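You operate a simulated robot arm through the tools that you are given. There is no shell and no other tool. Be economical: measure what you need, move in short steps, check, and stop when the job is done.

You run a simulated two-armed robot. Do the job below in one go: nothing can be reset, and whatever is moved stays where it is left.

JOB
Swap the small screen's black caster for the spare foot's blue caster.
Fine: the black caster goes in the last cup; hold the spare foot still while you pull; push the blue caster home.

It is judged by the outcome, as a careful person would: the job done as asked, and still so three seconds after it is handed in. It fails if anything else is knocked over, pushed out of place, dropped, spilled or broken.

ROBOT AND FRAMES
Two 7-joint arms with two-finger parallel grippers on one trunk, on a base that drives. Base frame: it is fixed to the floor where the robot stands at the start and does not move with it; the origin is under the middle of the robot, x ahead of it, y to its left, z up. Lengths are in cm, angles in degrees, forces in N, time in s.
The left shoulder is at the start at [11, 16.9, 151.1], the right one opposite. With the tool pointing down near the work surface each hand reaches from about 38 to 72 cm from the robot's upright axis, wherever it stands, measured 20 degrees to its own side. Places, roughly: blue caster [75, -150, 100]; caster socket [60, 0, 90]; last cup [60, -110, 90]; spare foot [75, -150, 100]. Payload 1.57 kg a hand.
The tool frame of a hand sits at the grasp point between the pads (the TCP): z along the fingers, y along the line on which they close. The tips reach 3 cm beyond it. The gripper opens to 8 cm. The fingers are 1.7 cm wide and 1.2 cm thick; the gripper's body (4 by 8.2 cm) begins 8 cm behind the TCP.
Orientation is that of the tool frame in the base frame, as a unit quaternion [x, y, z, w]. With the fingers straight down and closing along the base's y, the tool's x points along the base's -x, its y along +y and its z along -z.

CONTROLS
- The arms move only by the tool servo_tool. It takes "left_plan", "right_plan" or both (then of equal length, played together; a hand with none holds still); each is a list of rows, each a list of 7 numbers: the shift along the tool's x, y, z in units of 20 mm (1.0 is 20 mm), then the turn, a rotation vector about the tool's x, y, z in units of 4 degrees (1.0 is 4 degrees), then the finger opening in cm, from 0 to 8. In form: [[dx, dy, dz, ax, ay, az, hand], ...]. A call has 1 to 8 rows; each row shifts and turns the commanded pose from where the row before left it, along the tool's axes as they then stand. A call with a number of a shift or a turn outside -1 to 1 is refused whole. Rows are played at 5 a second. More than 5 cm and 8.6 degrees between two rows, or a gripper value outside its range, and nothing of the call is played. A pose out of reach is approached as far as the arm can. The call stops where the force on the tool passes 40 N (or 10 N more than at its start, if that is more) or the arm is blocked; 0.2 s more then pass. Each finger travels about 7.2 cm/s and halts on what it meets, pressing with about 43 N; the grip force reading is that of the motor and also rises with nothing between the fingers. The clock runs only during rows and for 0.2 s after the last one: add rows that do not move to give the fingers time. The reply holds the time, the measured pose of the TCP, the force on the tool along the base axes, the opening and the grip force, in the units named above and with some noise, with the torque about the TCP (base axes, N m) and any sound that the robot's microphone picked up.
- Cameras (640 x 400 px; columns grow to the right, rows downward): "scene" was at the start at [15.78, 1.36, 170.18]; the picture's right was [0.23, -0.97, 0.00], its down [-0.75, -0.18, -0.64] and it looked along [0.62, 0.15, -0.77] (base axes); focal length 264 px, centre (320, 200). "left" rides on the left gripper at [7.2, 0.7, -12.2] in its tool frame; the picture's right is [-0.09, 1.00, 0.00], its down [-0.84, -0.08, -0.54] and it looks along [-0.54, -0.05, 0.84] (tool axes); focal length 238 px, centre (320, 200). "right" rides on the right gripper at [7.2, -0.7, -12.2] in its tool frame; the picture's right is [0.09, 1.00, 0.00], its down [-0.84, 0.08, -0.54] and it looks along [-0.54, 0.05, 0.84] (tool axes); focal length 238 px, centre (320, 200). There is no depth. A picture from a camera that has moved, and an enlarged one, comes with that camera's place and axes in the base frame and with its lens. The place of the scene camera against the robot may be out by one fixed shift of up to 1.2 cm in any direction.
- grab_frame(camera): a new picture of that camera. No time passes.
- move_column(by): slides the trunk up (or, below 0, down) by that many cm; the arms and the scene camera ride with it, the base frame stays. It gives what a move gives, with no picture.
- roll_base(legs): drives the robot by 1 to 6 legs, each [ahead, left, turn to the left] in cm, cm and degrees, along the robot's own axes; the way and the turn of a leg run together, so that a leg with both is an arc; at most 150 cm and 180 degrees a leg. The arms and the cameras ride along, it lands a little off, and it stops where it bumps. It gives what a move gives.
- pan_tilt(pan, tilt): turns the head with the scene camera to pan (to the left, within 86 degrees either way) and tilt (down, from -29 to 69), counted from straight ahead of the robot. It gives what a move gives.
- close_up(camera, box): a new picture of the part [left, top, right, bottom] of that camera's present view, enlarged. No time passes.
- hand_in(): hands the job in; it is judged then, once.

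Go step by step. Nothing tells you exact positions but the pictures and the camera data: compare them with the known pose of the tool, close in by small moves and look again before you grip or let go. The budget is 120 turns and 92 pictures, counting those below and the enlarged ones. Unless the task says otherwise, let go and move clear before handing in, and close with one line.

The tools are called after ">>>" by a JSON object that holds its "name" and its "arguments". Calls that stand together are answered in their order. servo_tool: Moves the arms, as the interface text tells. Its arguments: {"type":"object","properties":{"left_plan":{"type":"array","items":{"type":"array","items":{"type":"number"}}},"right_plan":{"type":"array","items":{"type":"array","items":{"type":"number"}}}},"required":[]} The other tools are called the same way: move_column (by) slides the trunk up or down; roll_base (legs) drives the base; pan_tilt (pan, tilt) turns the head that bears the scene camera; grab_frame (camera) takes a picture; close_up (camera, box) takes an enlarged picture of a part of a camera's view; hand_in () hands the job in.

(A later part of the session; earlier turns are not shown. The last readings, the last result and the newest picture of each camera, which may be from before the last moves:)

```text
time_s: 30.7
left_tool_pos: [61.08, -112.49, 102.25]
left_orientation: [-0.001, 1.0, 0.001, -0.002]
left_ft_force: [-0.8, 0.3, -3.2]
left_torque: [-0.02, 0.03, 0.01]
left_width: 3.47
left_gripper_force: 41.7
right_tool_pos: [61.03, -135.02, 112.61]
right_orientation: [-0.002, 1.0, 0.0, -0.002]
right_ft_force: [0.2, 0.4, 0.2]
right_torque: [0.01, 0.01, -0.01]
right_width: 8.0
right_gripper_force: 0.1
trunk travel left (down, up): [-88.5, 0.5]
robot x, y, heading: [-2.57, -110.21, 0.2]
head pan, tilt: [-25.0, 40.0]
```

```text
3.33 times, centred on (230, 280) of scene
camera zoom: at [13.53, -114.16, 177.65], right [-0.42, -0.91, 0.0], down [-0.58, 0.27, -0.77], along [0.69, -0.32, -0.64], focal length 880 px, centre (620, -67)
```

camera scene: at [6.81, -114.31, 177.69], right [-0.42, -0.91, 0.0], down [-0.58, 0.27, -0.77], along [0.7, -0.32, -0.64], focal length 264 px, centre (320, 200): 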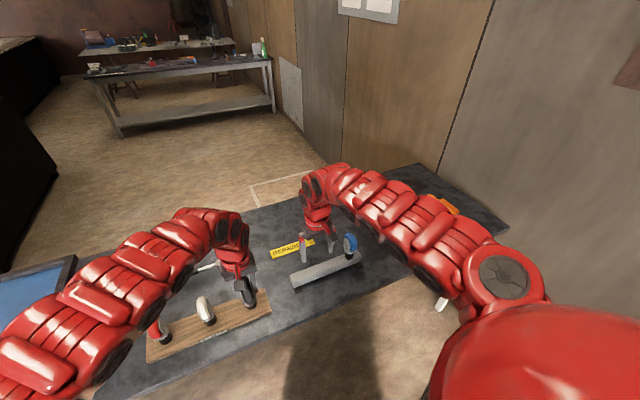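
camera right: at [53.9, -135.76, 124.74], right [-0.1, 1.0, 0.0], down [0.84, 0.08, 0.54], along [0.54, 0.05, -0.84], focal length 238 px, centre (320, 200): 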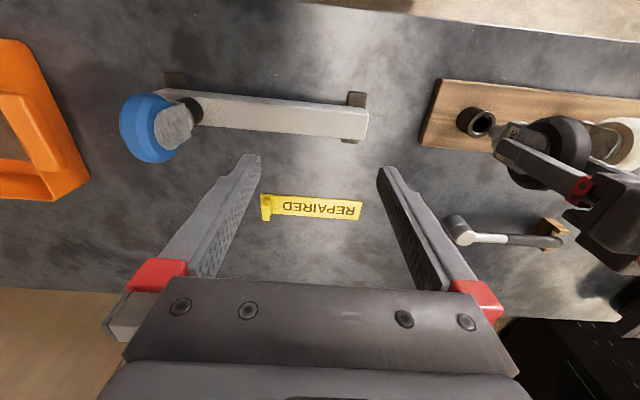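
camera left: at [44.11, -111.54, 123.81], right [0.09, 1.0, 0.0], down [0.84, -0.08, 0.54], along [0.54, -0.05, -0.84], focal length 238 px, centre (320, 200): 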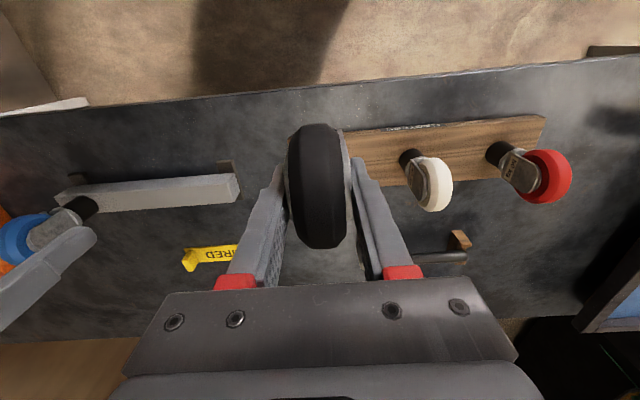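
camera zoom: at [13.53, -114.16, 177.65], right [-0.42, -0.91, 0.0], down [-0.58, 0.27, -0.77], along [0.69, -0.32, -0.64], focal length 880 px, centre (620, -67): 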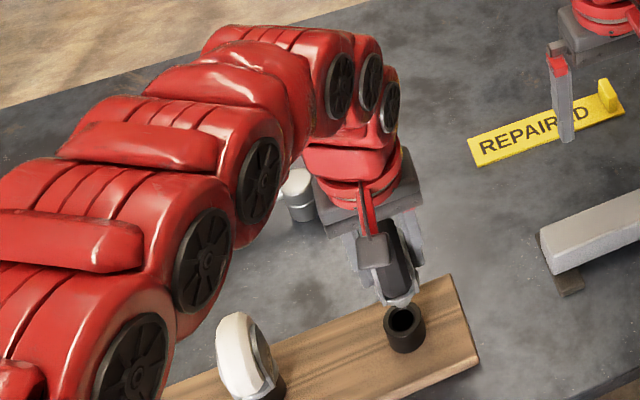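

>>> {"name": "close_up", "arguments": {"camera": "right", "box": [440, 80, 580, 180]}}

>>> {"name": "close_up", "arguments": {"camera": "scene", "box": [220, 270, 300, 330]}}

```text
4.00 times, centred on (510, 130) of right
camera zoom: at [53.9, -135.76, 124.74], right [-0.1, 1.0, 0.0], down [0.84, 0.08, 0.54], along [0.54, 0.05, -0.84], focal length 953 px, centre (-440, 480)
```

zoom: 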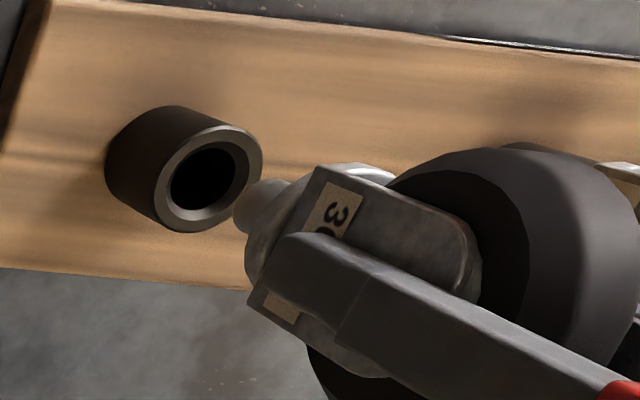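

```text
6.67 times, centred on (260, 300) of scene
camera zoom: at [13.53, -114.16, 177.65], right [-0.42, -0.91, 0.0], down [-0.58, 0.27, -0.77], along [0.69, -0.32, -0.64], focal length 1760 px, centre (720, -467)
```

zoom: 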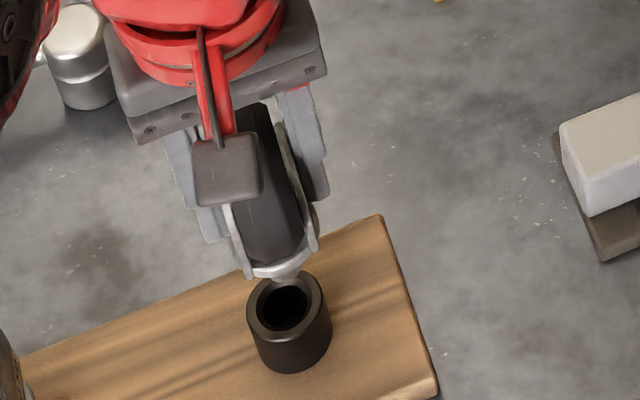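

Stem tip sits about 8.5 cm below the TCP; the hole centre triangulates to about [60.95, -112.1, 91.1]. I correct +0.35 in y and come just above the rim.

>>> {"name": "servo_tool", "arguments": {"left_plan": [[0.05, 0.18, 0, 0, 0, 0, 2], [0, 0, 0.45, 0, 0, 0, 2], [0, 0, 0.4, 0, 0, 0, 2], [0, 0, 0, 0, 0, 0, 2]]}}

>>> {"name": "close_up", "arguments": {"camera": "right", "box": [440, 80, 580, 180]}}

>>> {"name": "close_up", "arguments": {"camera": "scene", "box": [220, 270, 300, 330]}}

```text
time_s: 31.7
left_tool_pos: [60.68, -112.13, 100.65]
left_orientation: [-0.001, 1.0, 0.001, -0.002]
left_ft_force: [-0.6, -0.1, -3.5]
left_torque: [0.0, -0.01, -0.03]
left_width: 3.48
left_gripper_force: 42.1
right_tool_pos: [61.07, -134.98, 112.72]
right_orientation: [-0.002, 1.0, 0.0, -0.001]
right_ft_force: [0.1, -0.1, 0.2]
right_torque: [0.01, -0.03, 0.0]
right_width: 8.0
right_gripper_force: 0.1
trunk travel left (down, up): [-88.5, 0.5]
robot x, y, heading: [-2.18, -110.51, 0.2]
head pan, tilt: [-25.0, 40.0]
```

```text
4.00 times, centred on (510, 130) of right
camera zoom: at [53.84, -135.76, 124.78], right [-0.1, 1.0, 0.0], down [0.84, 0.08, 0.54], along [0.54, 0.05, -0.84], focal length 953 px, centre (-440, 480)
```

zoom: 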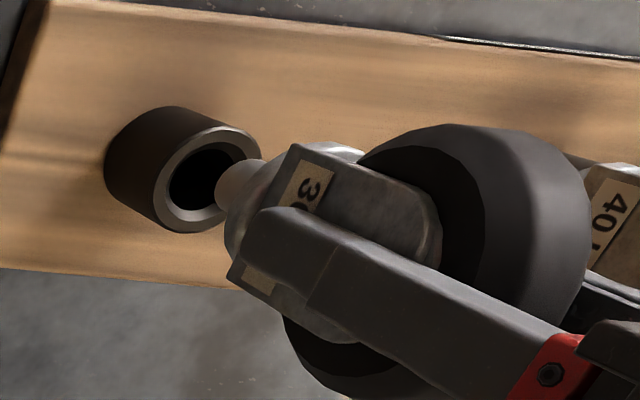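

```text
6.67 times, centred on (260, 300) of scene
camera zoom: at [13.44, -114.16, 177.66], right [-0.42, -0.91, 0.0], down [-0.58, 0.27, -0.77], along [0.7, -0.32, -0.64], focal length 1760 px, centre (720, -467)
```

zoom: 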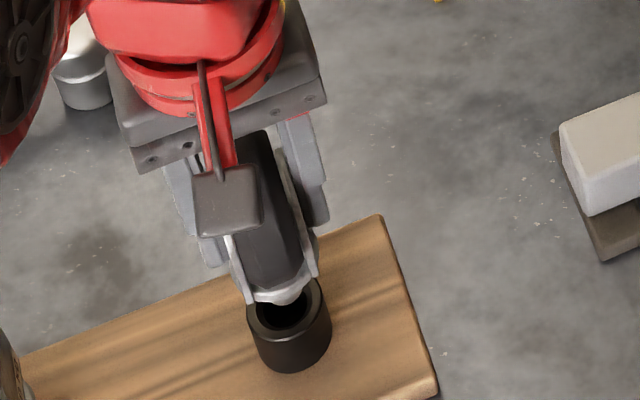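

>>> {"name": "servo_tool", "arguments": {"left_plan": [[-0.08, 0.03, 0.25, 0, 0, 0, 2], [0, 0, 0.25, 0, 0, 0, 2], [0, 0, 0.2, 0, 0, 0, 2], [0, 0, 0.2, 0, 0, 0, 2], [0, 0, 0, 0, 0, 0, 2]]}}

>>> {"name": "close_up", "arguments": {"camera": "right", "box": [440, 80, 580, 180]}}

>>> {"name": "close_up", "arguments": {"camera": "scene", "box": [220, 270, 300, 330]}}

```text
time_s: 32.9
left_tool_pos: [60.92, -111.94, 98.72]
left_orientation: [-0.001, 1.0, 0.002, -0.002]
left_ft_force: [0.6, -0.6, -3.5]
left_torque: [0.0, -0.01, -0.06]
left_width: 3.47
left_gripper_force: 41.9
right_tool_pos: [61.01, -135.03, 112.65]
right_orientation: [-0.001, 1.0, 0.0, -0.001]
right_ft_force: [-0.7, -0.6, 0.8]
right_torque: [-0.02, -0.01, -0.02]
right_width: 8.0
right_gripper_force: 0.1
trunk travel left (down, up): [-88.5, 0.5]
robot x, y, heading: [-2.92, -110.25, 0.1]
head pan, tilt: [-25.0, 40.0]
```

```text
4.00 times, centred on (510, 130) of right
camera zoom: at [53.85, -135.76, 124.76], right [-0.1, 1.0, 0.0], down [0.84, 0.08, 0.54], along [0.54, 0.05, -0.84], focal length 953 px, centre (-440, 480)
```

zoom: 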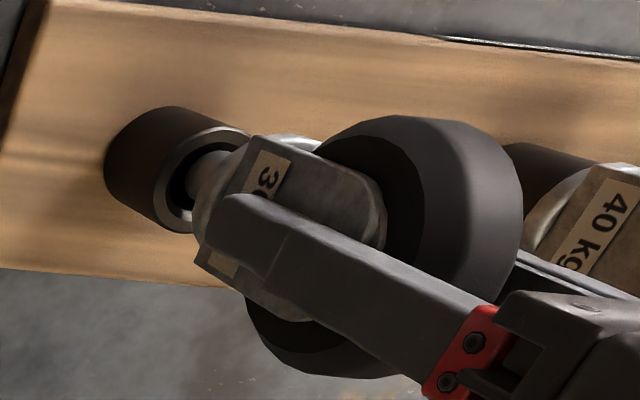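

```text
6.67 times, centred on (260, 300) of scene
camera zoom: at [13.45, -114.17, 177.66], right [-0.42, -0.91, 0.0], down [-0.58, 0.27, -0.77], along [0.7, -0.32, -0.64], focal length 1760 px, centre (720, -467)
```

zoom: 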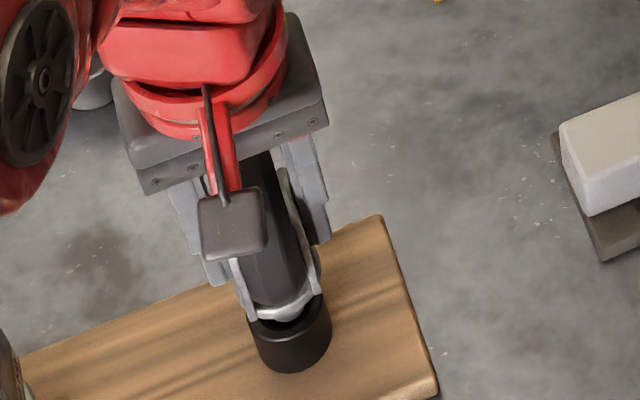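

The stem is entering the cup with no side force. Continue down to seat.

>>> {"name": "servo_tool", "arguments": {"left_plan": [[0, 0, 0.2, 0, 0, 0, 2], [0, 0, 0.2, 0, 0, 0, 2], [0, 0, 0.2, 0, 0, 0, 2], [0, 0, 0.1, 0, 0, 0, 2], [0, 0, 0, 0, 0, 0, 2]]}}

>>> {"name": "close_up", "arguments": {"camera": "right", "box": [440, 80, 580, 180]}}

```text
time_s: 34.1
left_tool_pos: [61.04, -111.98, 97.4]
left_orientation: [-0.001, 1.0, 0.0, -0.001]
left_ft_force: [11.4, 0.2, 4.3]
left_torque: [0.04, -0.7, 0.0]
left_width: 3.47
left_gripper_force: 42.2
right_tool_pos: [61.01, -134.9, 112.65]
right_orientation: [-0.002, 1.0, 0.0, -0.002]
right_ft_force: [0.1, 0.0, -0.3]
right_torque: [0.0, 0.01, 0.0]
right_width: 8.02
right_gripper_force: 0.1
trunk travel left (down, up): [-88.5, 0.5]
robot x, y, heading: [-2.66, -110.49, 0.2]
head pan, tilt: [-25.0, 40.0]
```

```text
4.00 times, centred on (510, 130) of right
camera zoom: at [53.93, -135.76, 124.74], right [-0.1, 1.0, 0.0], down [0.84, 0.08, 0.54], along [0.54, 0.05, -0.84], focal length 953 px, centre (-440, 480)
```

zoom: 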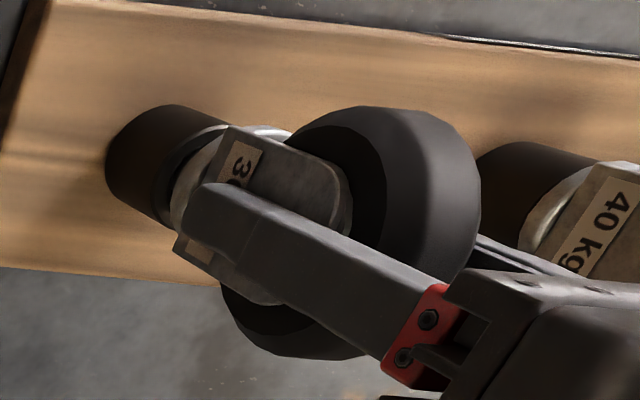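

The wall pushes +x, so I ease 2 mm that way and push on.

>>> {"name": "servo_tool", "arguments": {"left_plan": [[-0.1, 0, 0, 0, 0, 0, 2], [-0.02, 0, 0.1, 0, 0, 0, 2], [0, 0, 0.1, 0, 0, 0, 2], [0, 0, 0, 0, 0, 0, 2]]}}

```text
time_s: 35.1
left_tool_pos: [61.14, -112.07, 96.97]
left_orientation: [-0.002, 1.0, 0.001, -0.002]
left_ft_force: [0.2, 0.2, -2.2]
left_torque: [0.0, -0.03, -0.02]
left_width: 3.48
left_gripper_force: 41.8
right_tool_pos: [61.11, -135.07, 112.59]
right_orientation: [-0.002, 1.0, 0.0, -0.003]
right_ft_force: [0.4, 0.3, -0.6]
right_torque: [-0.01, -0.02, -0.01]
right_width: 7.99
right_gripper_force: 0.0
trunk travel left (down, up): [-88.5, 0.5]
robot x, y, heading: [-2.64, -110.4, 0.5]
head pan, tilt: [-25.0, 40.0]
```

>>> {"name": "servo_tool", "arguments": {"left_plan": [[0, 0, 0.15, 0, 0, 0, 2], [0, 0, 0.15, 0, 0, 0, 2], [0, 0, 0.1, 0, 0, 0, 2], [0, 0, 0, 0, 0, 0, 2]]}}

>>> {"name": "close_up", "arguments": {"camera": "right", "box": [440, 80, 580, 180]}}

```text
time_s: 36.1
left_tool_pos: [61.01, -112.08, 96.18]
left_orientation: [-0.001, 1.0, 0.0, -0.002]
left_ft_force: [-0.4, 0.4, -3.2]
left_torque: [0.0, 0.0, 0.0]
left_width: 3.47
left_gripper_force: 41.8
right_tool_pos: [61.08, -135.01, 112.69]
right_orientation: [-0.001, 1.0, 0.0, -0.001]
right_ft_force: [0.1, 0.9, -0.2]
right_torque: [-0.02, 0.02, 0.01]
right_width: 8.01
right_gripper_force: 0.1
trunk travel left (down, up): [-88.5, 0.5]
robot x, y, heading: [-2.5, -110.02, 0.2]
head pan, tilt: [-25.0, 40.0]
```

```text
4.00 times, centred on (510, 130) of right
camera zoom: at [53.85, -135.77, 124.77], right [-0.1, 1.0, 0.0], down [0.84, 0.08, 0.54], along [0.54, 0.05, -0.84], focal length 953 px, centre (-440, 480)
```

zoom: 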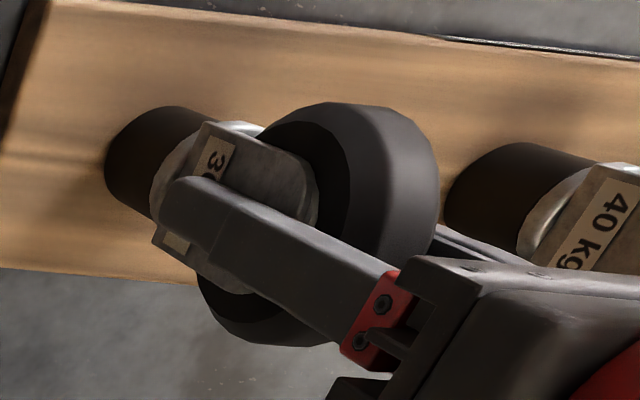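

>>> {"name": "servo_tool", "arguments": {"left_plan": [[0, 0, 0.12, 0, 0, 0, 2], [0, 0, 0.12, 0, 0, 0, 2], [0, 0, 0.12, 0, 0, 0, 2], [0, 0, 0, 0, 0, 0, 2]]}}

>>> {"name": "close_up", "arguments": {"camera": "right", "box": [440, 80, 580, 180]}}

```text
time_s: 37.1
left_tool_pos: [60.92, -111.86, 95.82]
left_orientation: [-0.001, 1.0, -0.001, 0.002]
left_ft_force: [-2.1, 1.9, 34.7]
left_torque: [0.17, 0.2, -0.01]
left_width: 3.49
left_gripper_force: 41.8
right_tool_pos: [60.55, -134.87, 112.9]
right_orientation: [-0.002, 1.0, 0.0, 0.001]
right_ft_force: [0.4, -0.1, 0.5]
right_torque: [0.02, 0.0, -0.01]
right_width: 7.98
right_gripper_force: 0.0
trunk travel left (down, up): [-88.5, 0.5]
robot x, y, heading: [-2.71, -110.21, 0.3]
head pan, tilt: [-25.0, 40.0]
```

```text
4.00 times, centred on (510, 130) of right
camera zoom: at [53.4, -135.73, 125.04], right [-0.1, 1.0, 0.0], down [0.84, 0.08, 0.54], along [0.54, 0.05, -0.84], focal length 953 px, centre (-440, 480)
```

zoom: 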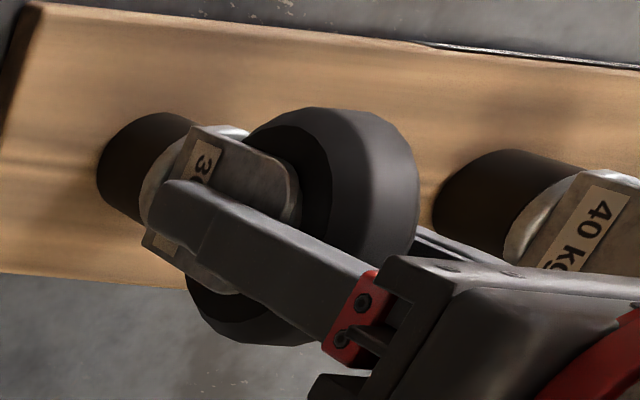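

Seated firmly (force jumped to 35 N, fork flush on the cup). Relax, release and lift away.

>>> {"name": "servo_tool", "arguments": {"left_plan": [[0, 0, -0.15, 0, 0, 0, 2], [0, 0, 0, 0, 0, 0, 4], [0, 0, 0, 0, 0, 0, 6], [0, 0, 0, 0, 0, 0, 6]]}}

>>> {"name": "servo_tool", "arguments": {"left_plan": [[0, 0, -0.5, 0, 0, 0, 7], [0, 0, -1, 0, 0, 0, 7], [0, 0, -1, 0, 0, 0, 7], [0, 0, -1, 0, 0, 0, 7], [0, 0, -1, 0, 0, 0, 7], [0, 0, -1, 0, 0, 0, 7], [0, 0, -1, 0, 0, 0, 7], [0, 0, 0, 0, 0, 0, 7]]}}

>>> {"name": "grab_frame", "arguments": {"camera": "right"}}

>>> {"name": "grab_frame", "arguments": {"camera": "left"}}

```text
time_s: 38.1
left_tool_pos: [61.14, -112.17, 95.61]
left_orientation: [-0.002, 1.0, 0.001, -0.003]
left_ft_force: [-0.4, -0.7, 0.5]
left_torque: [0.0, 0.02, 0.0]
left_width: 6.0
left_gripper_force: 0.0
right_tool_pos: [61.05, -135.0, 112.5]
right_orientation: [-0.002, 1.0, 0.001, -0.002]
right_ft_force: [0.2, 0.5, -0.8]
right_torque: [0.03, -0.01, -0.01]
right_width: 8.01
right_gripper_force: 0.1
trunk travel left (down, up): [-88.5, 0.5]
robot x, y, heading: [-2.81, -110.32, 0.4]
head pan, tilt: [-25.0, 40.0]
```

```text
time_s: 39.9
left_tool_pos: [61.32, -112.01, 108.61]
left_orientation: [-0.002, 1.0, 0.001, -0.003]
left_ft_force: [-0.4, -0.1, -0.1]
left_torque: [0.0, 0.0, 0.03]
left_width: 7.03
left_gripper_force: 0.0
right_tool_pos: [60.93, -134.9, 112.54]
right_orientation: [-0.001, 1.0, 0.0, -0.002]
right_ft_force: [0.3, 0.3, 0.0]
right_torque: [-0.02, 0.0, -0.01]
right_width: 8.0
right_gripper_force: 0.1
trunk travel left (down, up): [-88.5, 0.5]
robot x, y, heading: [-2.75, -110.53, 0.0]
head pan, tilt: [-25.0, 40.0]
```

```text
43 pictures are left
camera right: at [53.84, -135.76, 124.76], right [-0.1, 1.0, 0.0], down [0.84, 0.08, 0.54], along [0.54, 0.05, -0.84], focal length 238 px, centre (320, 200)
```

right: 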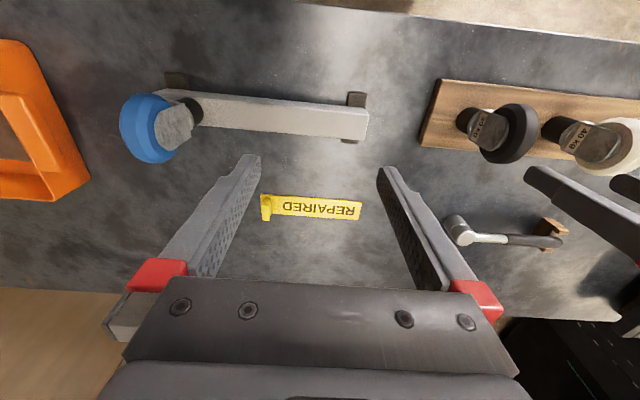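

```text
42 pictures are left
camera left: at [54.28, -111.34, 120.67], right [0.09, 1.0, 0.0], down [0.84, -0.08, 0.54], along [0.54, -0.05, -0.84], focal length 238 px, centre (320, 200)
```

left: 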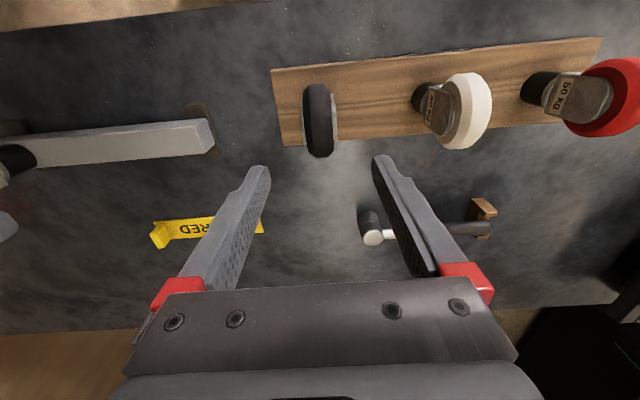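

Black caster is upright in the last cup. Next the spare foot: a bar along y from about y -128 to -155 at x ≈ 63, top z ≈ 89, blue caster at its far end near [62.5, -153]. I shift 18 cm right and start turning the left hand 90° to grip the bar.

>>> {"name": "roll_base", "arguments": {"legs": [[0, -18, 0]]}}

>>> {"name": "servo_tool", "arguments": {"left_plan": [[0, 0, 0, 0, 0, 1, 8], [0, 0, 0, 0, 0, 1, 8], [0, 0, 0, 0, 0, 1, 8], [0, 0, 0, 0, 0, 1, 8], [0, 0, 0, 0, 0, 1, 8], [0, 0, 0, 0, 0, 1, 8], [0, 0, 0, 0, 0, 1, 8], [0, 0, 0, 0, 0, 1, 8]]}}

>>> {"name": "grab_frame", "arguments": {"camera": "right"}}

```text
time_s: 41.5
left_tool_pos: [61.32, -130.93, 108.66]
left_orientation: [0.0, 1.0, 0.0, -0.002]
left_ft_force: [-0.5, 1.0, 0.1]
left_torque: [0.0, 0.0, 0.0]
left_width: 6.97
left_gripper_force: 0.0
right_tool_pos: [60.98, -153.86, 112.74]
right_orientation: [0.0, 1.0, 0.0, 0.0]
right_ft_force: [0.7, -0.2, -0.1]
right_torque: [-0.01, -0.02, -0.03]
right_width: 8.03
right_gripper_force: 0.2
trunk travel left (down, up): [-88.5, 0.5]
robot x, y, heading: [-2.75, -128.88, 0.1]
head pan, tilt: [-25.0, 40.0]
```

```text
time_s: 43.3
left_tool_pos: [61.39, -130.97, 108.71]
left_orientation: [0.276, 0.961, -0.001, -0.002]
left_ft_force: [0.5, -0.8, 0.9]
left_torque: [0.01, 0.0, 0.02]
left_width: 8.0
left_gripper_force: 0.1
right_tool_pos: [60.95, -153.97, 112.69]
right_orientation: [0.0, 1.0, 0.0, -0.001]
right_ft_force: [-0.1, -0.8, 0.1]
right_torque: [0.0, 0.0, 0.01]
right_width: 8.0
right_gripper_force: 0.0
trunk travel left (down, up): [-88.5, 0.5]
robot x, y, heading: [-2.55, -129.04, 0.1]
head pan, tilt: [-25.0, 40.0]
```

```text
41 pictures are left
camera right: at [53.75, -154.8, 124.78], right [-0.09, 1.0, 0.0], down [0.84, 0.08, 0.54], along [0.54, 0.05, -0.84], focal length 238 px, centre (320, 200)
```

right: 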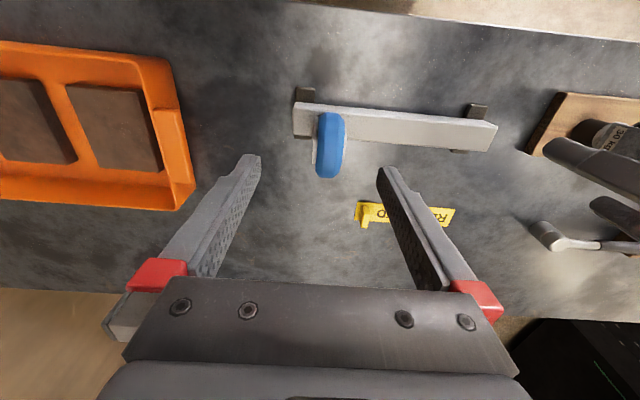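

>>> {"name": "servo_tool", "arguments": {"left_plan": [[0, 0, 0, 0, 0, 1, 8], [0, 0, 0, 0, 0, 1, 8], [0, 0, 0, 0, 0, 1, 8], [0, 0, 0, 0, 0, 1, 8], [0, 0, 0, 0, 0, 1, 8], [0, 0, 0, 0, 0, 1, 8], [0, 0, 0, 0, 0, 1, 8], [0, 0, 0, 0, 0, 1, 8]]}}

>>> {"name": "servo_tool", "arguments": {"left_plan": [[0, 0, 0, 0, 0, 1, 8], [0, 0, 0, 0, 0, 1, 8], [0, 0, 0, 0, 0, 1, 8], [0, 0, 0, 0, 0, 1, 8], [0, 0, 0, 0, 0, 1, 8], [0, 0, 0, 0, 0, 1, 8], [0, 0, 0, 0, 0, 0.5, 8], [0, 0, 0, 0, 0, 0, 8]]}}

>>> {"name": "grab_frame", "arguments": {"camera": "left"}}

```text
time_s: 45.1
left_tool_pos: [61.29, -130.96, 108.63]
left_orientation: [0.531, 0.847, 0.0, -0.002]
left_ft_force: [-0.3, 0.1, -0.7]
left_torque: [-0.04, 0.02, -0.02]
left_width: 8.0
left_gripper_force: 0.0
right_tool_pos: [60.88, -153.95, 112.63]
right_orientation: [0.0, 1.0, 0.0, -0.001]
right_ft_force: [0.3, 0.8, 0.0]
right_torque: [0.02, 0.01, 0.0]
right_width: 8.01
right_gripper_force: 0.1
trunk travel left (down, up): [-88.5, 0.5]
robot x, y, heading: [-2.68, -128.8, 0.4]
head pan, tilt: [-25.0, 40.0]
```

```text
time_s: 46.9
left_tool_pos: [61.34, -130.98, 108.75]
left_orientation: [0.707, 0.707, -0.001, -0.002]
left_ft_force: [-0.6, -0.3, -0.2]
left_torque: [-0.01, 0.01, -0.02]
left_width: 8.01
left_gripper_force: 0.0
right_tool_pos: [60.89, -154.03, 112.77]
right_orientation: [0.0, 1.0, 0.0, -0.001]
right_ft_force: [0.5, -0.3, 0.0]
right_torque: [0.01, 0.01, -0.01]
right_width: 7.97
right_gripper_force: 0.0
trunk travel left (down, up): [-88.5, 0.5]
robot x, y, heading: [-2.66, -128.83, -0.1]
head pan, tilt: [-25.0, 40.0]
```

```text
40 pictures are left
camera left: at [62.11, -123.85, 120.68], right [1.0, -0.09, 0.0], down [-0.08, -0.84, 0.54], along [-0.05, -0.54, -0.84], focal length 238 px, centre (320, 200)
```

left: 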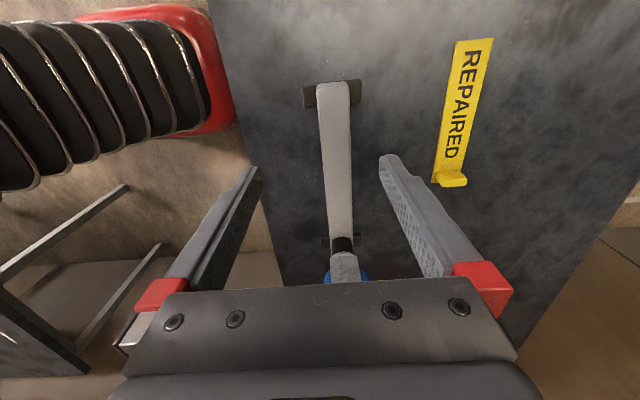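

>>> {"name": "servo_tool", "arguments": {"left_plan": [[-1, 0.45, 0, 0, 0, 0, 8], [-1, 0.45, 0, 0, 0, 0, 8], [-1, 0, 1, 0, 0, 0, 8], [0, 0, 1, 0, 0, 0, 8], [0, 0, 1, 0, 0, 0, 8], [0, 0, 1, 0, 0, 0, 8], [0, 0, 1, 0, 0, 0, 8], [0, 0, 0, 0, 0, 0, 8]]}}

>>> {"name": "grab_frame", "arguments": {"camera": "left"}}

>>> {"name": "grab_frame", "arguments": {"camera": "right"}}

```text
time_s: 48.7
left_tool_pos: [61.69, -136.1, 99.24]
left_orientation: [0.707, 0.707, 0.0, -0.001]
left_ft_force: [0.2, -0.5, 0.6]
left_torque: [0.02, 0.01, 0.01]
left_width: 7.98
left_gripper_force: 0.2
left hand out of reach, approached as far as the arm can: row 5, 6, 7
right_tool_pos: [60.94, -154.02, 112.62]
right_orientation: [0.0, 1.0, 0.001, -0.001]
right_ft_force: [-0.2, 0.9, -0.4]
right_torque: [-0.01, -0.02, 0.01]
right_width: 7.99
right_gripper_force: 0.0
trunk travel left (down, up): [-88.5, 0.5]
robot x, y, heading: [-2.58, -129.01, 0.1]
head pan, tilt: [-25.0, 40.0]
```

```text
39 pictures are left
camera left: at [62.36, -129.0, 111.3], right [1.0, -0.09, 0.0], down [-0.08, -0.84, 0.54], along [-0.05, -0.54, -0.84], focal length 238 px, centre (320, 200)
```

left: 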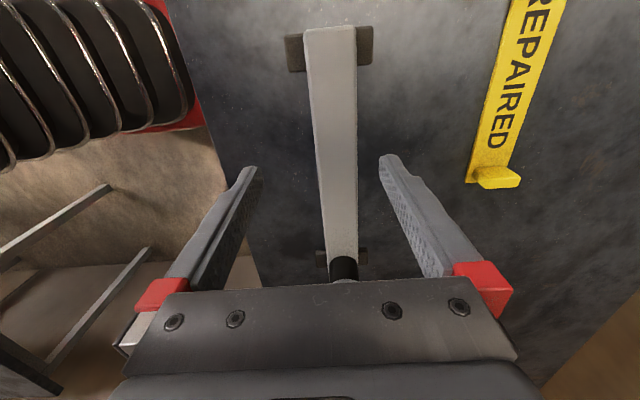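

```text
38 pictures are left
camera right: at [53.76, -154.77, 124.78], right [-0.09, 1.0, 0.0], down [0.84, 0.08, 0.54], along [0.54, 0.05, -0.84], focal length 238 px, centre (320, 200)
```

right: 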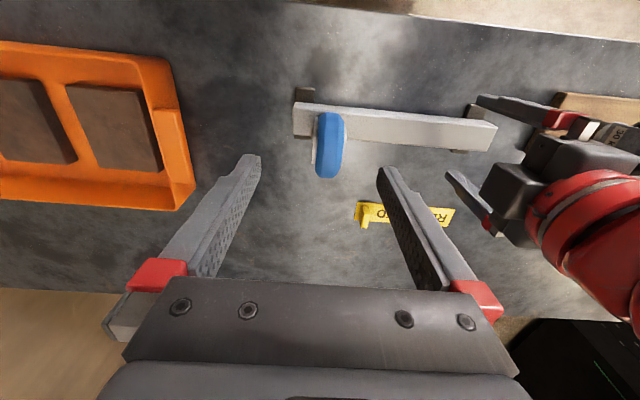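

The left hand ran out of reach; I shift the base 3 cm forward and 5 cm right, then realign both hands.

>>> {"name": "roll_base", "arguments": {"legs": [[3, -5, 0]]}}

>>> {"name": "servo_tool", "arguments": {"left_plan": [[0.7, -0.4, 0, 0, 0, 0, 8], [0.7, -0.4, 0, 0, 0, 0, 8], [0, 0, 0, 0, 0, 0, 8]], "right_plan": [[0, 1, 0, 0, 0, 0, 8], [0, 1, 0, 0, 0, 0, 8], [0, 1, 0, 0, 0, 0, 8]]}}

>>> {"name": "move_column", "arguments": {"by": -4}}

>>> {"name": "grab_frame", "arguments": {"camera": "left"}}

>>> {"name": "grab_frame", "arguments": {"camera": "right"}}

```text
time_s: 49.6
left_tool_pos: [64.47, -140.67, 99.47]
left_orientation: [0.706, 0.708, -0.002, -0.001]
left_ft_force: [0.2, 0.4, 0.2]
left_torque: [-0.03, -0.04, 0.0]
left_width: 7.99
left_gripper_force: 0.1
right_tool_pos: [63.7, -158.49, 112.99]
right_orientation: [-0.001, 1.0, -0.003, 0.0]
right_ft_force: [-0.6, 0.0, 0.0]
right_torque: [-0.04, 0.02, 0.01]
right_width: 7.99
right_gripper_force: 0.1
trunk travel left (down, up): [-88.5, 0.5]
robot x, y, heading: [0.32, -133.83, 0.2]
head pan, tilt: [-25.0, 40.0]
```

```text
time_s: 50.4
left_tool_pos: [63.05, -138.37, 99.16]
left_orientation: [0.706, 0.708, 0.0, -0.003]
left_ft_force: [-0.4, -0.9, -0.2]
left_torque: [-0.01, -0.01, -0.03]
left_width: 7.99
left_gripper_force: 0.1
right_tool_pos: [64.56, -152.95, 112.35]
right_orientation: [0.0, 1.0, 0.001, -0.003]
right_ft_force: [0.1, -0.5, -0.2]
right_torque: [0.01, 0.02, 0.01]
right_width: 7.98
right_gripper_force: 0.0
trunk travel left (down, up): [-88.5, 0.5]
robot x, y, heading: [0.24, -134.15, 0.2]
head pan, tilt: [-25.0, 40.0]
```

```text
time_s: 51.2
left_tool_pos: [62.86, -138.25, 95.32]
left_orientation: [0.706, 0.708, -0.002, -0.002]
left_ft_force: [-0.6, 0.3, -0.3]
left_torque: [0.01, -0.01, 0.01]
left_width: 8.0
left_gripper_force: 0.0
right_tool_pos: [64.33, -152.57, 108.56]
right_orientation: [-0.001, 1.0, -0.001, -0.001]
right_ft_force: [0.1, 0.2, -0.1]
right_torque: [0.0, -0.01, -0.01]
right_width: 8.03
right_gripper_force: 0.0
trunk travel left (down, up): [-84.5, 4.5]
robot x, y, heading: [0.24, -133.97, 0.4]
head pan, tilt: [-25.0, 40.0]
```

```text
37 pictures are left
camera left: at [63.71, -131.0, 107.34], right [1.0, -0.09, 0.0], down [-0.07, -0.84, 0.54], along [-0.05, -0.54, -0.84], focal length 238 px, centre (320, 200)
```

left: 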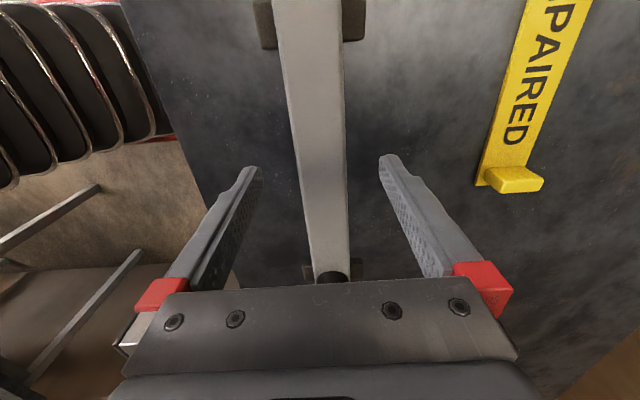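

```text
36 pictures are left
camera right: at [57.22, -153.37, 120.7], right [-0.09, 1.0, 0.0], down [0.84, 0.08, 0.54], along [0.54, 0.05, -0.84], focal length 238 px, centre (320, 200)
```

right: 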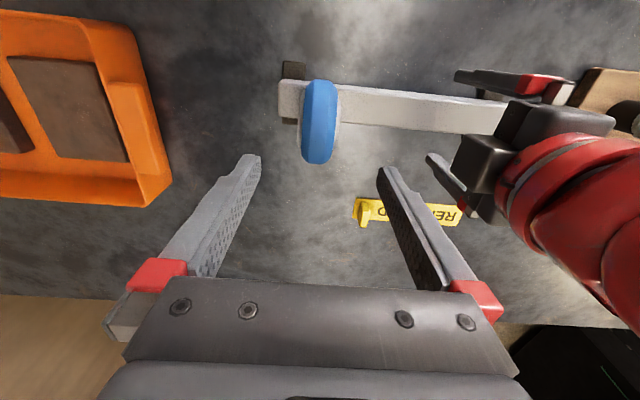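

>>> {"name": "servo_tool", "arguments": {"left_plan": [[0, 0, 0.8, 0, 0, 0, 8], [0, 0, 0.8, 0, 0, 0, 8], [0, 0, 0.4, 0, 0, 0, 8], [0, 0, 0.4, 0, 0, 0, 8], [0, 0, 0, 0, 0, 0, 8]]}}

>>> {"name": "grab_frame", "arguments": {"camera": "left"}}

>>> {"name": "close_up", "arguments": {"camera": "right", "box": [260, 40, 600, 240]}}

```text
time_s: 52.5
left_tool_pos: [63.1, -138.13, 90.4]
left_orientation: [0.707, 0.707, -0.001, -0.002]
left_ft_force: [0.0, -0.1, 0.0]
left_torque: [0.03, 0.01, -0.04]
left_width: 8.01
left_gripper_force: 0.1
right_tool_pos: [64.53, -152.73, 108.5]
right_orientation: [-0.001, 1.0, 0.0, -0.002]
right_ft_force: [0.5, -0.6, -0.5]
right_torque: [0.02, 0.0, -0.01]
right_width: 8.01
right_gripper_force: 0.2
trunk travel left (down, up): [-84.5, 4.5]
robot x, y, heading: [0.38, -134.02, 0.3]
head pan, tilt: [-25.0, 40.0]
```

```text
35 pictures are left
camera left: at [63.83, -130.97, 102.41], right [1.0, -0.09, 0.0], down [-0.07, -0.84, 0.54], along [-0.05, -0.54, -0.84], focal length 238 px, centre (320, 200)
```

left: 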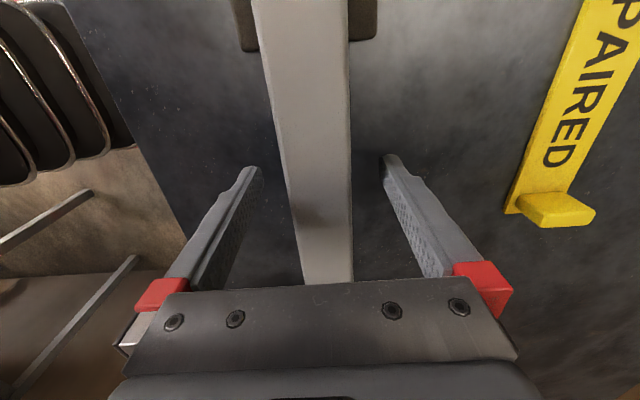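

```text
1.88 times, centred on (430, 140) of right
camera zoom: at [57.28, -153.4, 120.66], right [-0.09, 1.0, 0.0], down [0.84, 0.08, 0.54], along [0.54, 0.05, -0.84], focal length 449 px, centre (113, 313)
```

zoom: 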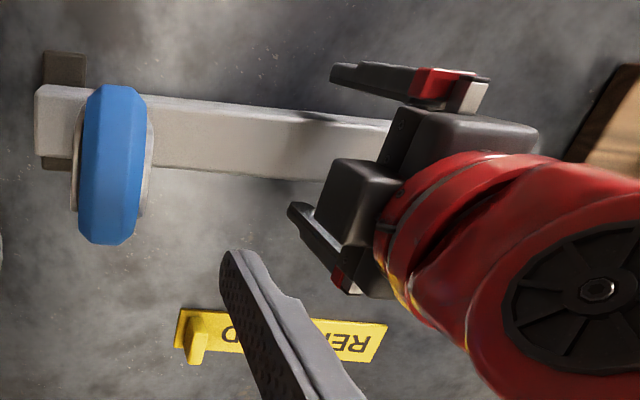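

>>> {"name": "servo_tool", "arguments": {"left_plan": [[0, 0, 0.2, 0, 0, 0, 8], [0, 0, 0.2, 0, 0, 0, 8], [0, 0, 0, 0, 0, 0, 8]]}}

>>> {"name": "servo_tool", "arguments": {"left_plan": [[0, 0, 0, 0, 0, 0, 6], [0, 0, 0, 0, 0, 0, 5], [0, 0, 0, 0, 0, 0, 4.5], [0, 0, 0, 0, 0, 0, 4], [0, 0, 0, 0, 0, 0, 3.5], [0, 0, 0, 0, 0, 0, 3], [0, 0, 0, 0, 0, 0, 3]]}}

>>> {"name": "grab_frame", "arguments": {"camera": "left"}}

```text
time_s: 53.2
left_tool_pos: [63.25, -138.28, 89.65]
left_orientation: [0.707, 0.708, -0.001, -0.002]
left_ft_force: [-0.2, 1.2, 0.2]
left_torque: [-0.04, -0.02, -0.01]
left_width: 7.98
left_gripper_force: 0.0
right_tool_pos: [64.52, -152.72, 108.4]
right_orientation: [-0.001, 1.0, 0.0, -0.003]
right_ft_force: [0.1, -0.2, -0.5]
right_torque: [0.02, 0.0, -0.02]
right_width: 8.01
right_gripper_force: 0.1
trunk travel left (down, up): [-84.5, 4.5]
robot x, y, heading: [0.46, -134.16, -0.3]
head pan, tilt: [-25.0, 40.0]
```

```text
time_s: 54.9
left_tool_pos: [63.06, -138.2, 89.71]
left_orientation: [0.706, 0.708, -0.002, -0.002]
left_ft_force: [-3.3, -0.3, 0.1]
left_torque: [0.11, -0.22, -0.29]
left_width: 3.98
left_gripper_force: 42.7
right_tool_pos: [64.34, -152.69, 108.53]
right_orientation: [-0.002, 1.0, 0.001, -0.003]
right_ft_force: [0.5, -0.3, 0.3]
right_torque: [0.0, 0.02, 0.04]
right_width: 8.02
right_gripper_force: 0.0
trunk travel left (down, up): [-84.5, 4.5]
robot x, y, heading: [0.26, -133.81, 0.1]
head pan, tilt: [-25.0, 40.0]
```

```text
33 pictures are left
camera left: at [63.86, -131.04, 101.69], right [1.0, -0.09, 0.0], down [-0.07, -0.84, 0.54], along [-0.05, -0.54, -0.84], focal length 238 px, centre (320, 200)
```

left: 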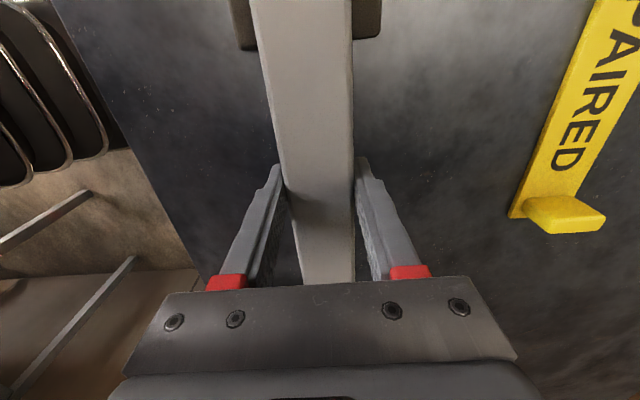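

Foot is firmly held (4.0 cm wide). Now the right hand: blue stem taken at about [63.4, -152.8], wheel yawed about 5°. Align, descend part way and look.

>>> {"name": "servo_tool", "arguments": {"right_plan": [[0.5, -0.05, 0, 0, 0, -1, 8], [0, 0, 0.8, 0, 0, 0, 8], [0, 0, 0.8, 0, 0, 0, 8], [0, 0, 0.8, 0, 0, 0, 8], [0, 0, 0, 0, 0, 0, 8]]}}

>>> {"name": "grab_frame", "arguments": {"camera": "right"}}

>>> {"name": "pan_tilt", "arguments": {"pan": -15, "tilt": 50}}

>>> {"name": "grab_frame", "arguments": {"camera": "scene"}}

```text
time_s: 56.0
left_tool_pos: [63.09, -138.13, 89.73]
left_orientation: [0.706, 0.708, -0.001, -0.002]
left_ft_force: [-1.6, -0.2, -1.0]
left_torque: [0.08, -0.29, -0.27]
left_width: 3.97
left_gripper_force: 43.1
right_tool_pos: [64.45, -153.27, 103.76]
right_orientation: [-0.036, 0.999, 0.0, -0.003]
right_ft_force: [-0.2, 0.0, -0.8]
right_torque: [-0.01, -0.01, -0.01]
right_width: 8.01
right_gripper_force: 0.1
right hand out of reach, approached as far as the arm can: row 1
trunk travel left (down, up): [-84.5, 4.5]
robot x, y, heading: [0.38, -133.92, 0.1]
head pan, tilt: [-25.0, 40.0]
```

```text
32 pictures are left
camera right: at [57.45, -154.52, 115.8], right [-0.16, 0.99, 0.0], down [0.83, 0.14, 0.54], along [0.53, 0.09, -0.84], focal length 238 px, centre (320, 200)
```

right: 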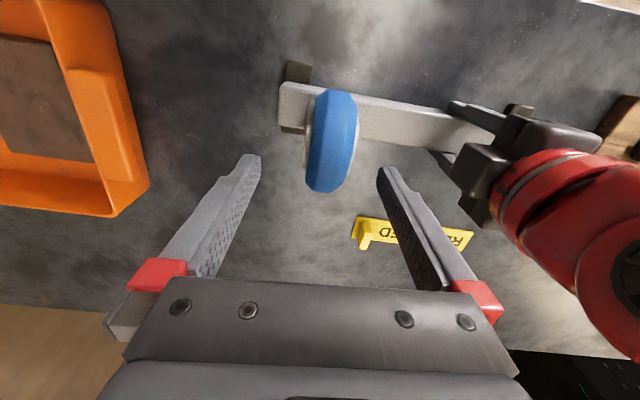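

```text
time_s: 56.8
left_tool_pos: [63.22, -138.23, 89.63]
left_orientation: [0.706, 0.708, -0.001, -0.002]
left_ft_force: [-1.2, -0.3, -0.1]
left_torque: [0.12, -0.3, -0.35]
left_width: 4.01
left_gripper_force: 42.8
right_tool_pos: [64.53, -153.26, 103.69]
right_orientation: [-0.036, 0.999, 0.001, -0.001]
right_ft_force: [0.2, -1.4, 0.3]
right_torque: [-0.03, -0.01, 0.01]
right_width: 8.0
right_gripper_force: 0.1
trunk travel left (down, up): [-84.5, 4.5]
robot x, y, heading: [0.7, -133.7, 0.0]
head pan, tilt: [-15.0, 50.0]
```

```text
31 pictures are left
camera scene: at [16.14, -136.38, 172.25], right [-0.26, -0.97, 0.0], down [-0.74, 0.2, -0.64], along [0.62, -0.17, -0.77], focal length 264 px, centre (320, 200)
```

scene: 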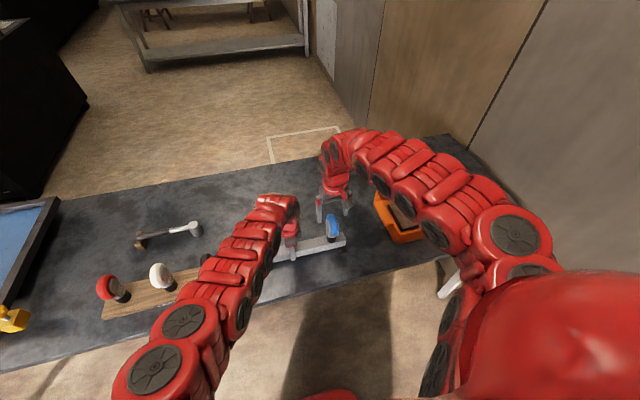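

>>> {"name": "servo_tool", "arguments": {"right_plan": [[0.2, 0.18, 0, 0, 0, 0, 8], [0.17, 0.17, 0, 0, 0, 0, 8], [0, 0, 0.7, 0, 0, 0, 8], [0, 0, 0.7, 0, 0, 0, 8], [0, 0, 0, 0, 0, 0, 8]]}}

>>> {"name": "grab_frame", "arguments": {"camera": "right"}}

>>> {"name": "close_up", "arguments": {"camera": "scene", "box": [290, 170, 390, 260]}}

```text
time_s: 58.0
left_tool_pos: [63.17, -138.15, 89.64]
left_orientation: [0.707, 0.708, -0.001, -0.002]
left_ft_force: [-0.1, -0.7, -0.1]
left_torque: [-0.03, -0.34, -0.06]
left_width: 3.98
left_gripper_force: 43.3
right_tool_pos: [63.63, -152.65, 100.93]
right_orientation: [-0.036, 0.999, 0.001, -0.002]
right_ft_force: [-0.2, -0.5, 0.1]
right_torque: [-0.02, 0.03, 0.0]
right_width: 8.01
right_gripper_force: 0.1
trunk travel left (down, up): [-84.5, 4.5]
robot x, y, heading: [0.71, -133.99, -0.0]
head pan, tilt: [-15.0, 50.0]
```

```text
30 pictures are left
camera right: at [56.49, -153.83, 113.17], right [-0.16, 0.99, 0.0], down [0.83, 0.14, 0.54], along [0.53, 0.09, -0.84], focal length 238 px, centre (320, 200)
```

right: 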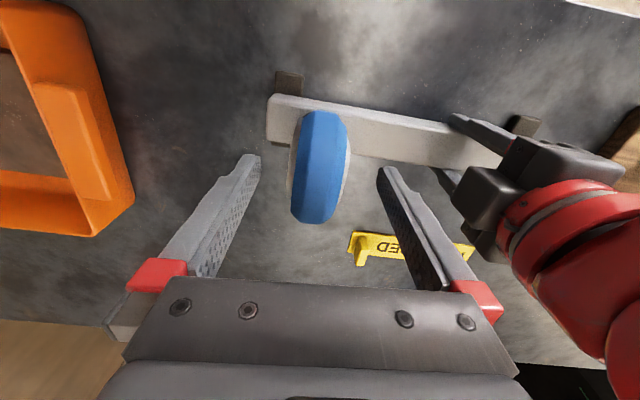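

```text
4.44 times, centred on (340, 215) of scene
camera zoom: at [16.13, -136.38, 172.25], right [-0.26, -0.97, 0.0], down [-0.74, 0.2, -0.64], along [0.62, -0.17, -0.77], focal length 1173 px, centre (231, 133)
```

zoom: 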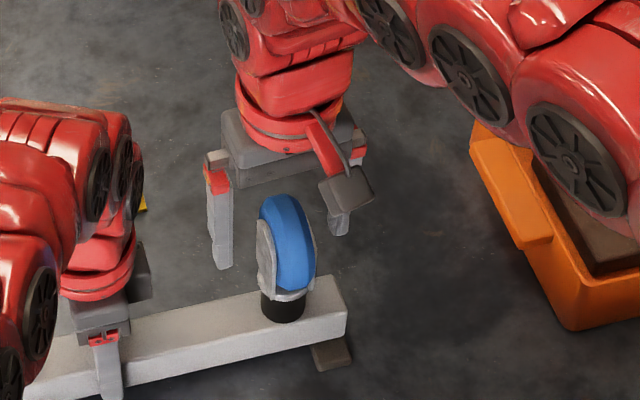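

>>> {"name": "servo_tool", "arguments": {"right_plan": [[0, 0, 0.6, 0, 0, 0, 8], [0, 0, 0.6, 0, 0, 0, 8], [0, 0, 0.6, 0, 0, 0, 8], [0, 0, 0.3, 0, 0, 0, 8], [0, 0, 0, 0, 0, 0, 8]]}}

>>> {"name": "close_up", "arguments": {"camera": "scene", "box": [300, 180, 380, 252]}}

>>> {"name": "grab_frame", "arguments": {"camera": "right"}}

```text
time_s: 59.2
left_tool_pos: [63.03, -138.21, 89.57]
left_orientation: [0.707, 0.708, 0.0, -0.002]
left_ft_force: [-0.1, -0.6, 0.4]
left_torque: [-0.08, -0.35, -0.19]
left_width: 3.97
left_gripper_force: 42.9
right_tool_pos: [63.5, -152.7, 96.81]
right_orientation: [-0.036, 0.999, 0.001, -0.003]
right_ft_force: [0.1, -0.5, -0.7]
right_torque: [0.03, -0.04, 0.02]
right_width: 7.99
right_gripper_force: 0.0
trunk travel left (down, up): [-84.5, 4.5]
robot x, y, heading: [0.25, -134.19, 0.1]
head pan, tilt: [-15.0, 50.0]
```

```text
5.56 times, centred on (340, 216) of scene
camera zoom: at [16.14, -136.37, 172.25], right [-0.26, -0.97, 0.0], down [-0.74, 0.2, -0.64], along [0.62, -0.17, -0.77], focal length 1466 px, centre (209, 111)
```

zoom: 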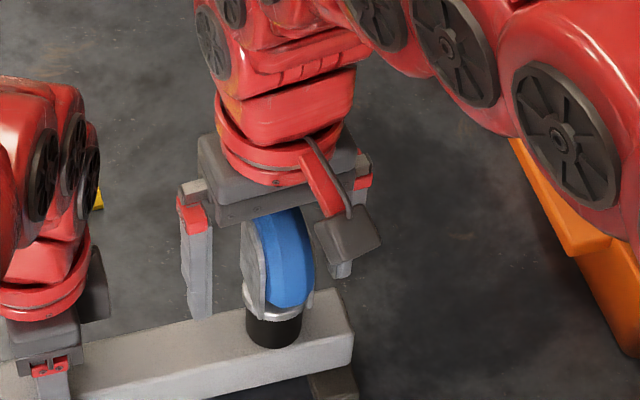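

```text
27 pictures are left
camera right: at [56.45, -153.87, 108.89], right [-0.16, 0.99, 0.0], down [0.83, 0.14, 0.54], along [0.53, 0.09, -0.84], focal length 238 px, centre (320, 200)
```

right: 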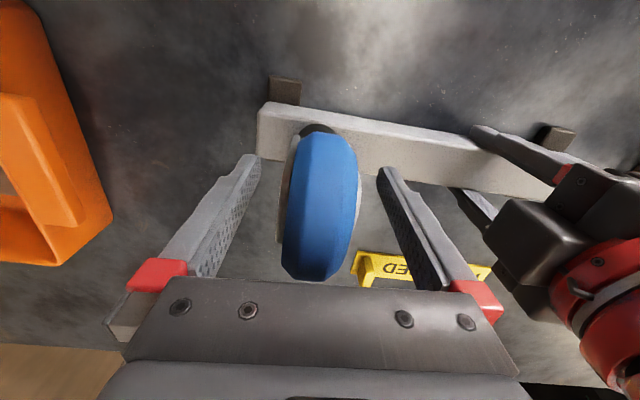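

Tips are just at the fork's bottom; raise 1.2 cm and close on the cheeks.

>>> {"name": "servo_tool", "arguments": {"right_plan": [[0, 0, -0.6, 0, 0, 0, 8], [0, 0, 0, 0, 0, 0, 6], [0, 0, 0, 0, 0, 0, 5], [0, 0, 0, 0, 0, 0, 4], [0, 0, 0, 0, 0, 0, 3], [0, 0, 0, 0, 0, 0, 2], [0, 0, 0, 0, 0, 0, 2]]}}

>>> {"name": "close_up", "arguments": {"camera": "scene", "box": [300, 180, 380, 252]}}

```text
time_s: 60.8
left_tool_pos: [63.09, -138.18, 89.53]
left_orientation: [0.706, 0.709, 0.0, -0.003]
left_ft_force: [-6.9, 14.1, 8.8]
left_torque: [-0.91, -0.66, -0.68]
left_width: 3.98
left_gripper_force: 42.9
right_tool_pos: [63.55, -152.7, 97.98]
right_orientation: [-0.036, 0.999, 0.0, -0.002]
right_ft_force: [6.6, -18.5, -5.2]
right_torque: [-0.69, -0.31, -0.16]
right_width: 3.58
right_gripper_force: 42.6
trunk travel left (down, up): [-84.5, 4.5]
robot x, y, heading: [-0.15, -133.77, -0.0]
head pan, tilt: [-15.0, 50.0]
```

```text
5.56 times, centred on (340, 216) of scene
camera zoom: at [16.11, -136.47, 172.25], right [-0.26, -0.97, 0.0], down [-0.74, 0.2, -0.64], along [0.62, -0.17, -0.77], focal length 1466 px, centre (209, 111)
```

zoom: 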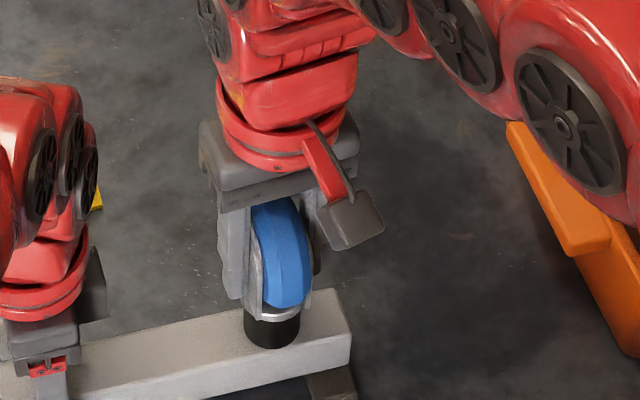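

Gripped at 3.6 cm, with an 18 N sideways push toward -y. I ease the hand that way to centre on the stem before pulling.

>>> {"name": "servo_tool", "arguments": {"right_plan": [[-0.03, -0.1, 0, 0, 0, 0, 2], [0, 0, 0, 0, 0, 0, 2]]}}

```text
time_s: 61.4
left_tool_pos: [63.25, -138.1, 89.56]
left_orientation: [0.706, 0.709, 0.0, -0.001]
left_ft_force: [2.7, 9.5, 0.7]
left_torque: [1.38, -0.74, 0.0]
left_width: 3.98
left_gripper_force: 43.5
right_tool_pos: [63.71, -152.83, 97.91]
right_orientation: [-0.035, 0.999, 0.0, -0.002]
right_ft_force: [0.3, -9.0, 10.9]
right_torque: [-0.36, -0.04, -0.51]
right_width: 3.58
right_gripper_force: 42.9
trunk travel left (down, up): [-84.5, 4.5]
robot x, y, heading: [0.14, -134.05, -0.0]
head pan, tilt: [-15.0, 50.0]
```

>>> {"name": "servo_tool", "arguments": {"right_plan": [[0, -0.1, 0, 0, 0, 0, 2], [0, 0, -0.1, 0, 0, 0, 2], [0, 0, 0, 0, 0, 0, 2]]}}

```text
time_s: 62.2
left_tool_pos: [63.04, -138.28, 89.71]
left_orientation: [0.708, 0.707, -0.001, -0.002]
left_ft_force: [0.0, 0.3, 0.5]
left_torque: [0.29, -0.34, -0.15]
left_width: 3.96
left_gripper_force: 43.1
right_tool_pos: [63.61, -153.08, 98.21]
right_orientation: [-0.037, 0.999, 0.001, -0.003]
right_ft_force: [-0.2, 0.1, -3.4]
right_torque: [0.01, -0.03, 0.01]
right_width: 3.58
right_gripper_force: 42.1
trunk travel left (down, up): [-84.5, 4.5]
robot x, y, heading: [0.17, -134.16, -0.1]
head pan, tilt: [-15.0, 50.0]
```

Side force is gone. Pull straight up while the left hand holds the foot.

>>> {"name": "servo_tool", "arguments": {"right_plan": [[0, 0, -0.2, 0, 0, 0, 2], [0, 0, -0.25, 0, 0, 0, 2], [0, 0, -0.3, 0, 0, 0, 2], [0, 0, -0.3, 0, 0, 0, 2], [0, 0, -0.4, 0, 0, 0, 2], [0, 0, -0.5, 0, 0, 0, 2], [0, 0, -0.5, 0, 0, 0, 2], [0, 0, 0, 0, 0, 0, 2]]}}

>>> {"name": "close_up", "arguments": {"camera": "scene", "box": [300, 180, 380, 252]}}

```text
time_s: 64.0
left_tool_pos: [63.15, -138.19, 89.64]
left_orientation: [0.707, 0.707, -0.001, -0.002]
left_ft_force: [-0.6, -2.0, 3.1]
left_torque: [-0.93, -0.32, -0.22]
left_width: 3.98
left_gripper_force: 43.1
right_tool_pos: [63.81, -153.2, 103.09]
right_orientation: [-0.035, 0.999, 0.001, -0.002]
right_ft_force: [0.7, 0.2, -3.7]
right_torque: [0.01, -0.02, 0.02]
right_width: 3.56
right_gripper_force: 42.7
trunk travel left (down, up): [-84.5, 4.5]
robot x, y, heading: [0.73, -133.87, 0.3]
head pan, tilt: [-15.0, 50.0]
```

```text
5.56 times, centred on (340, 216) of scene
camera zoom: at [16.13, -136.39, 172.25], right [-0.26, -0.97, 0.0], down [-0.74, 0.2, -0.64], along [0.62, -0.17, -0.77], focal length 1466 px, centre (209, 111)
```

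zoom: 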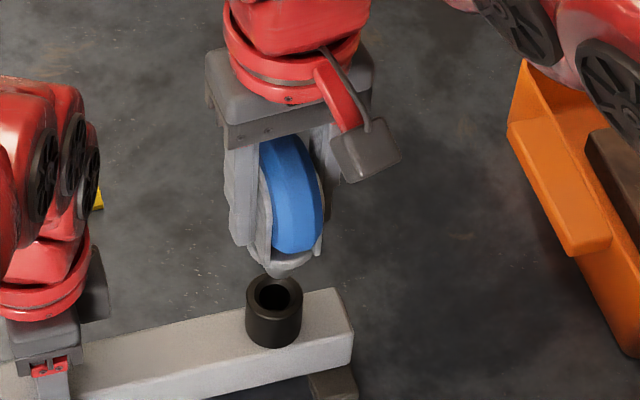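

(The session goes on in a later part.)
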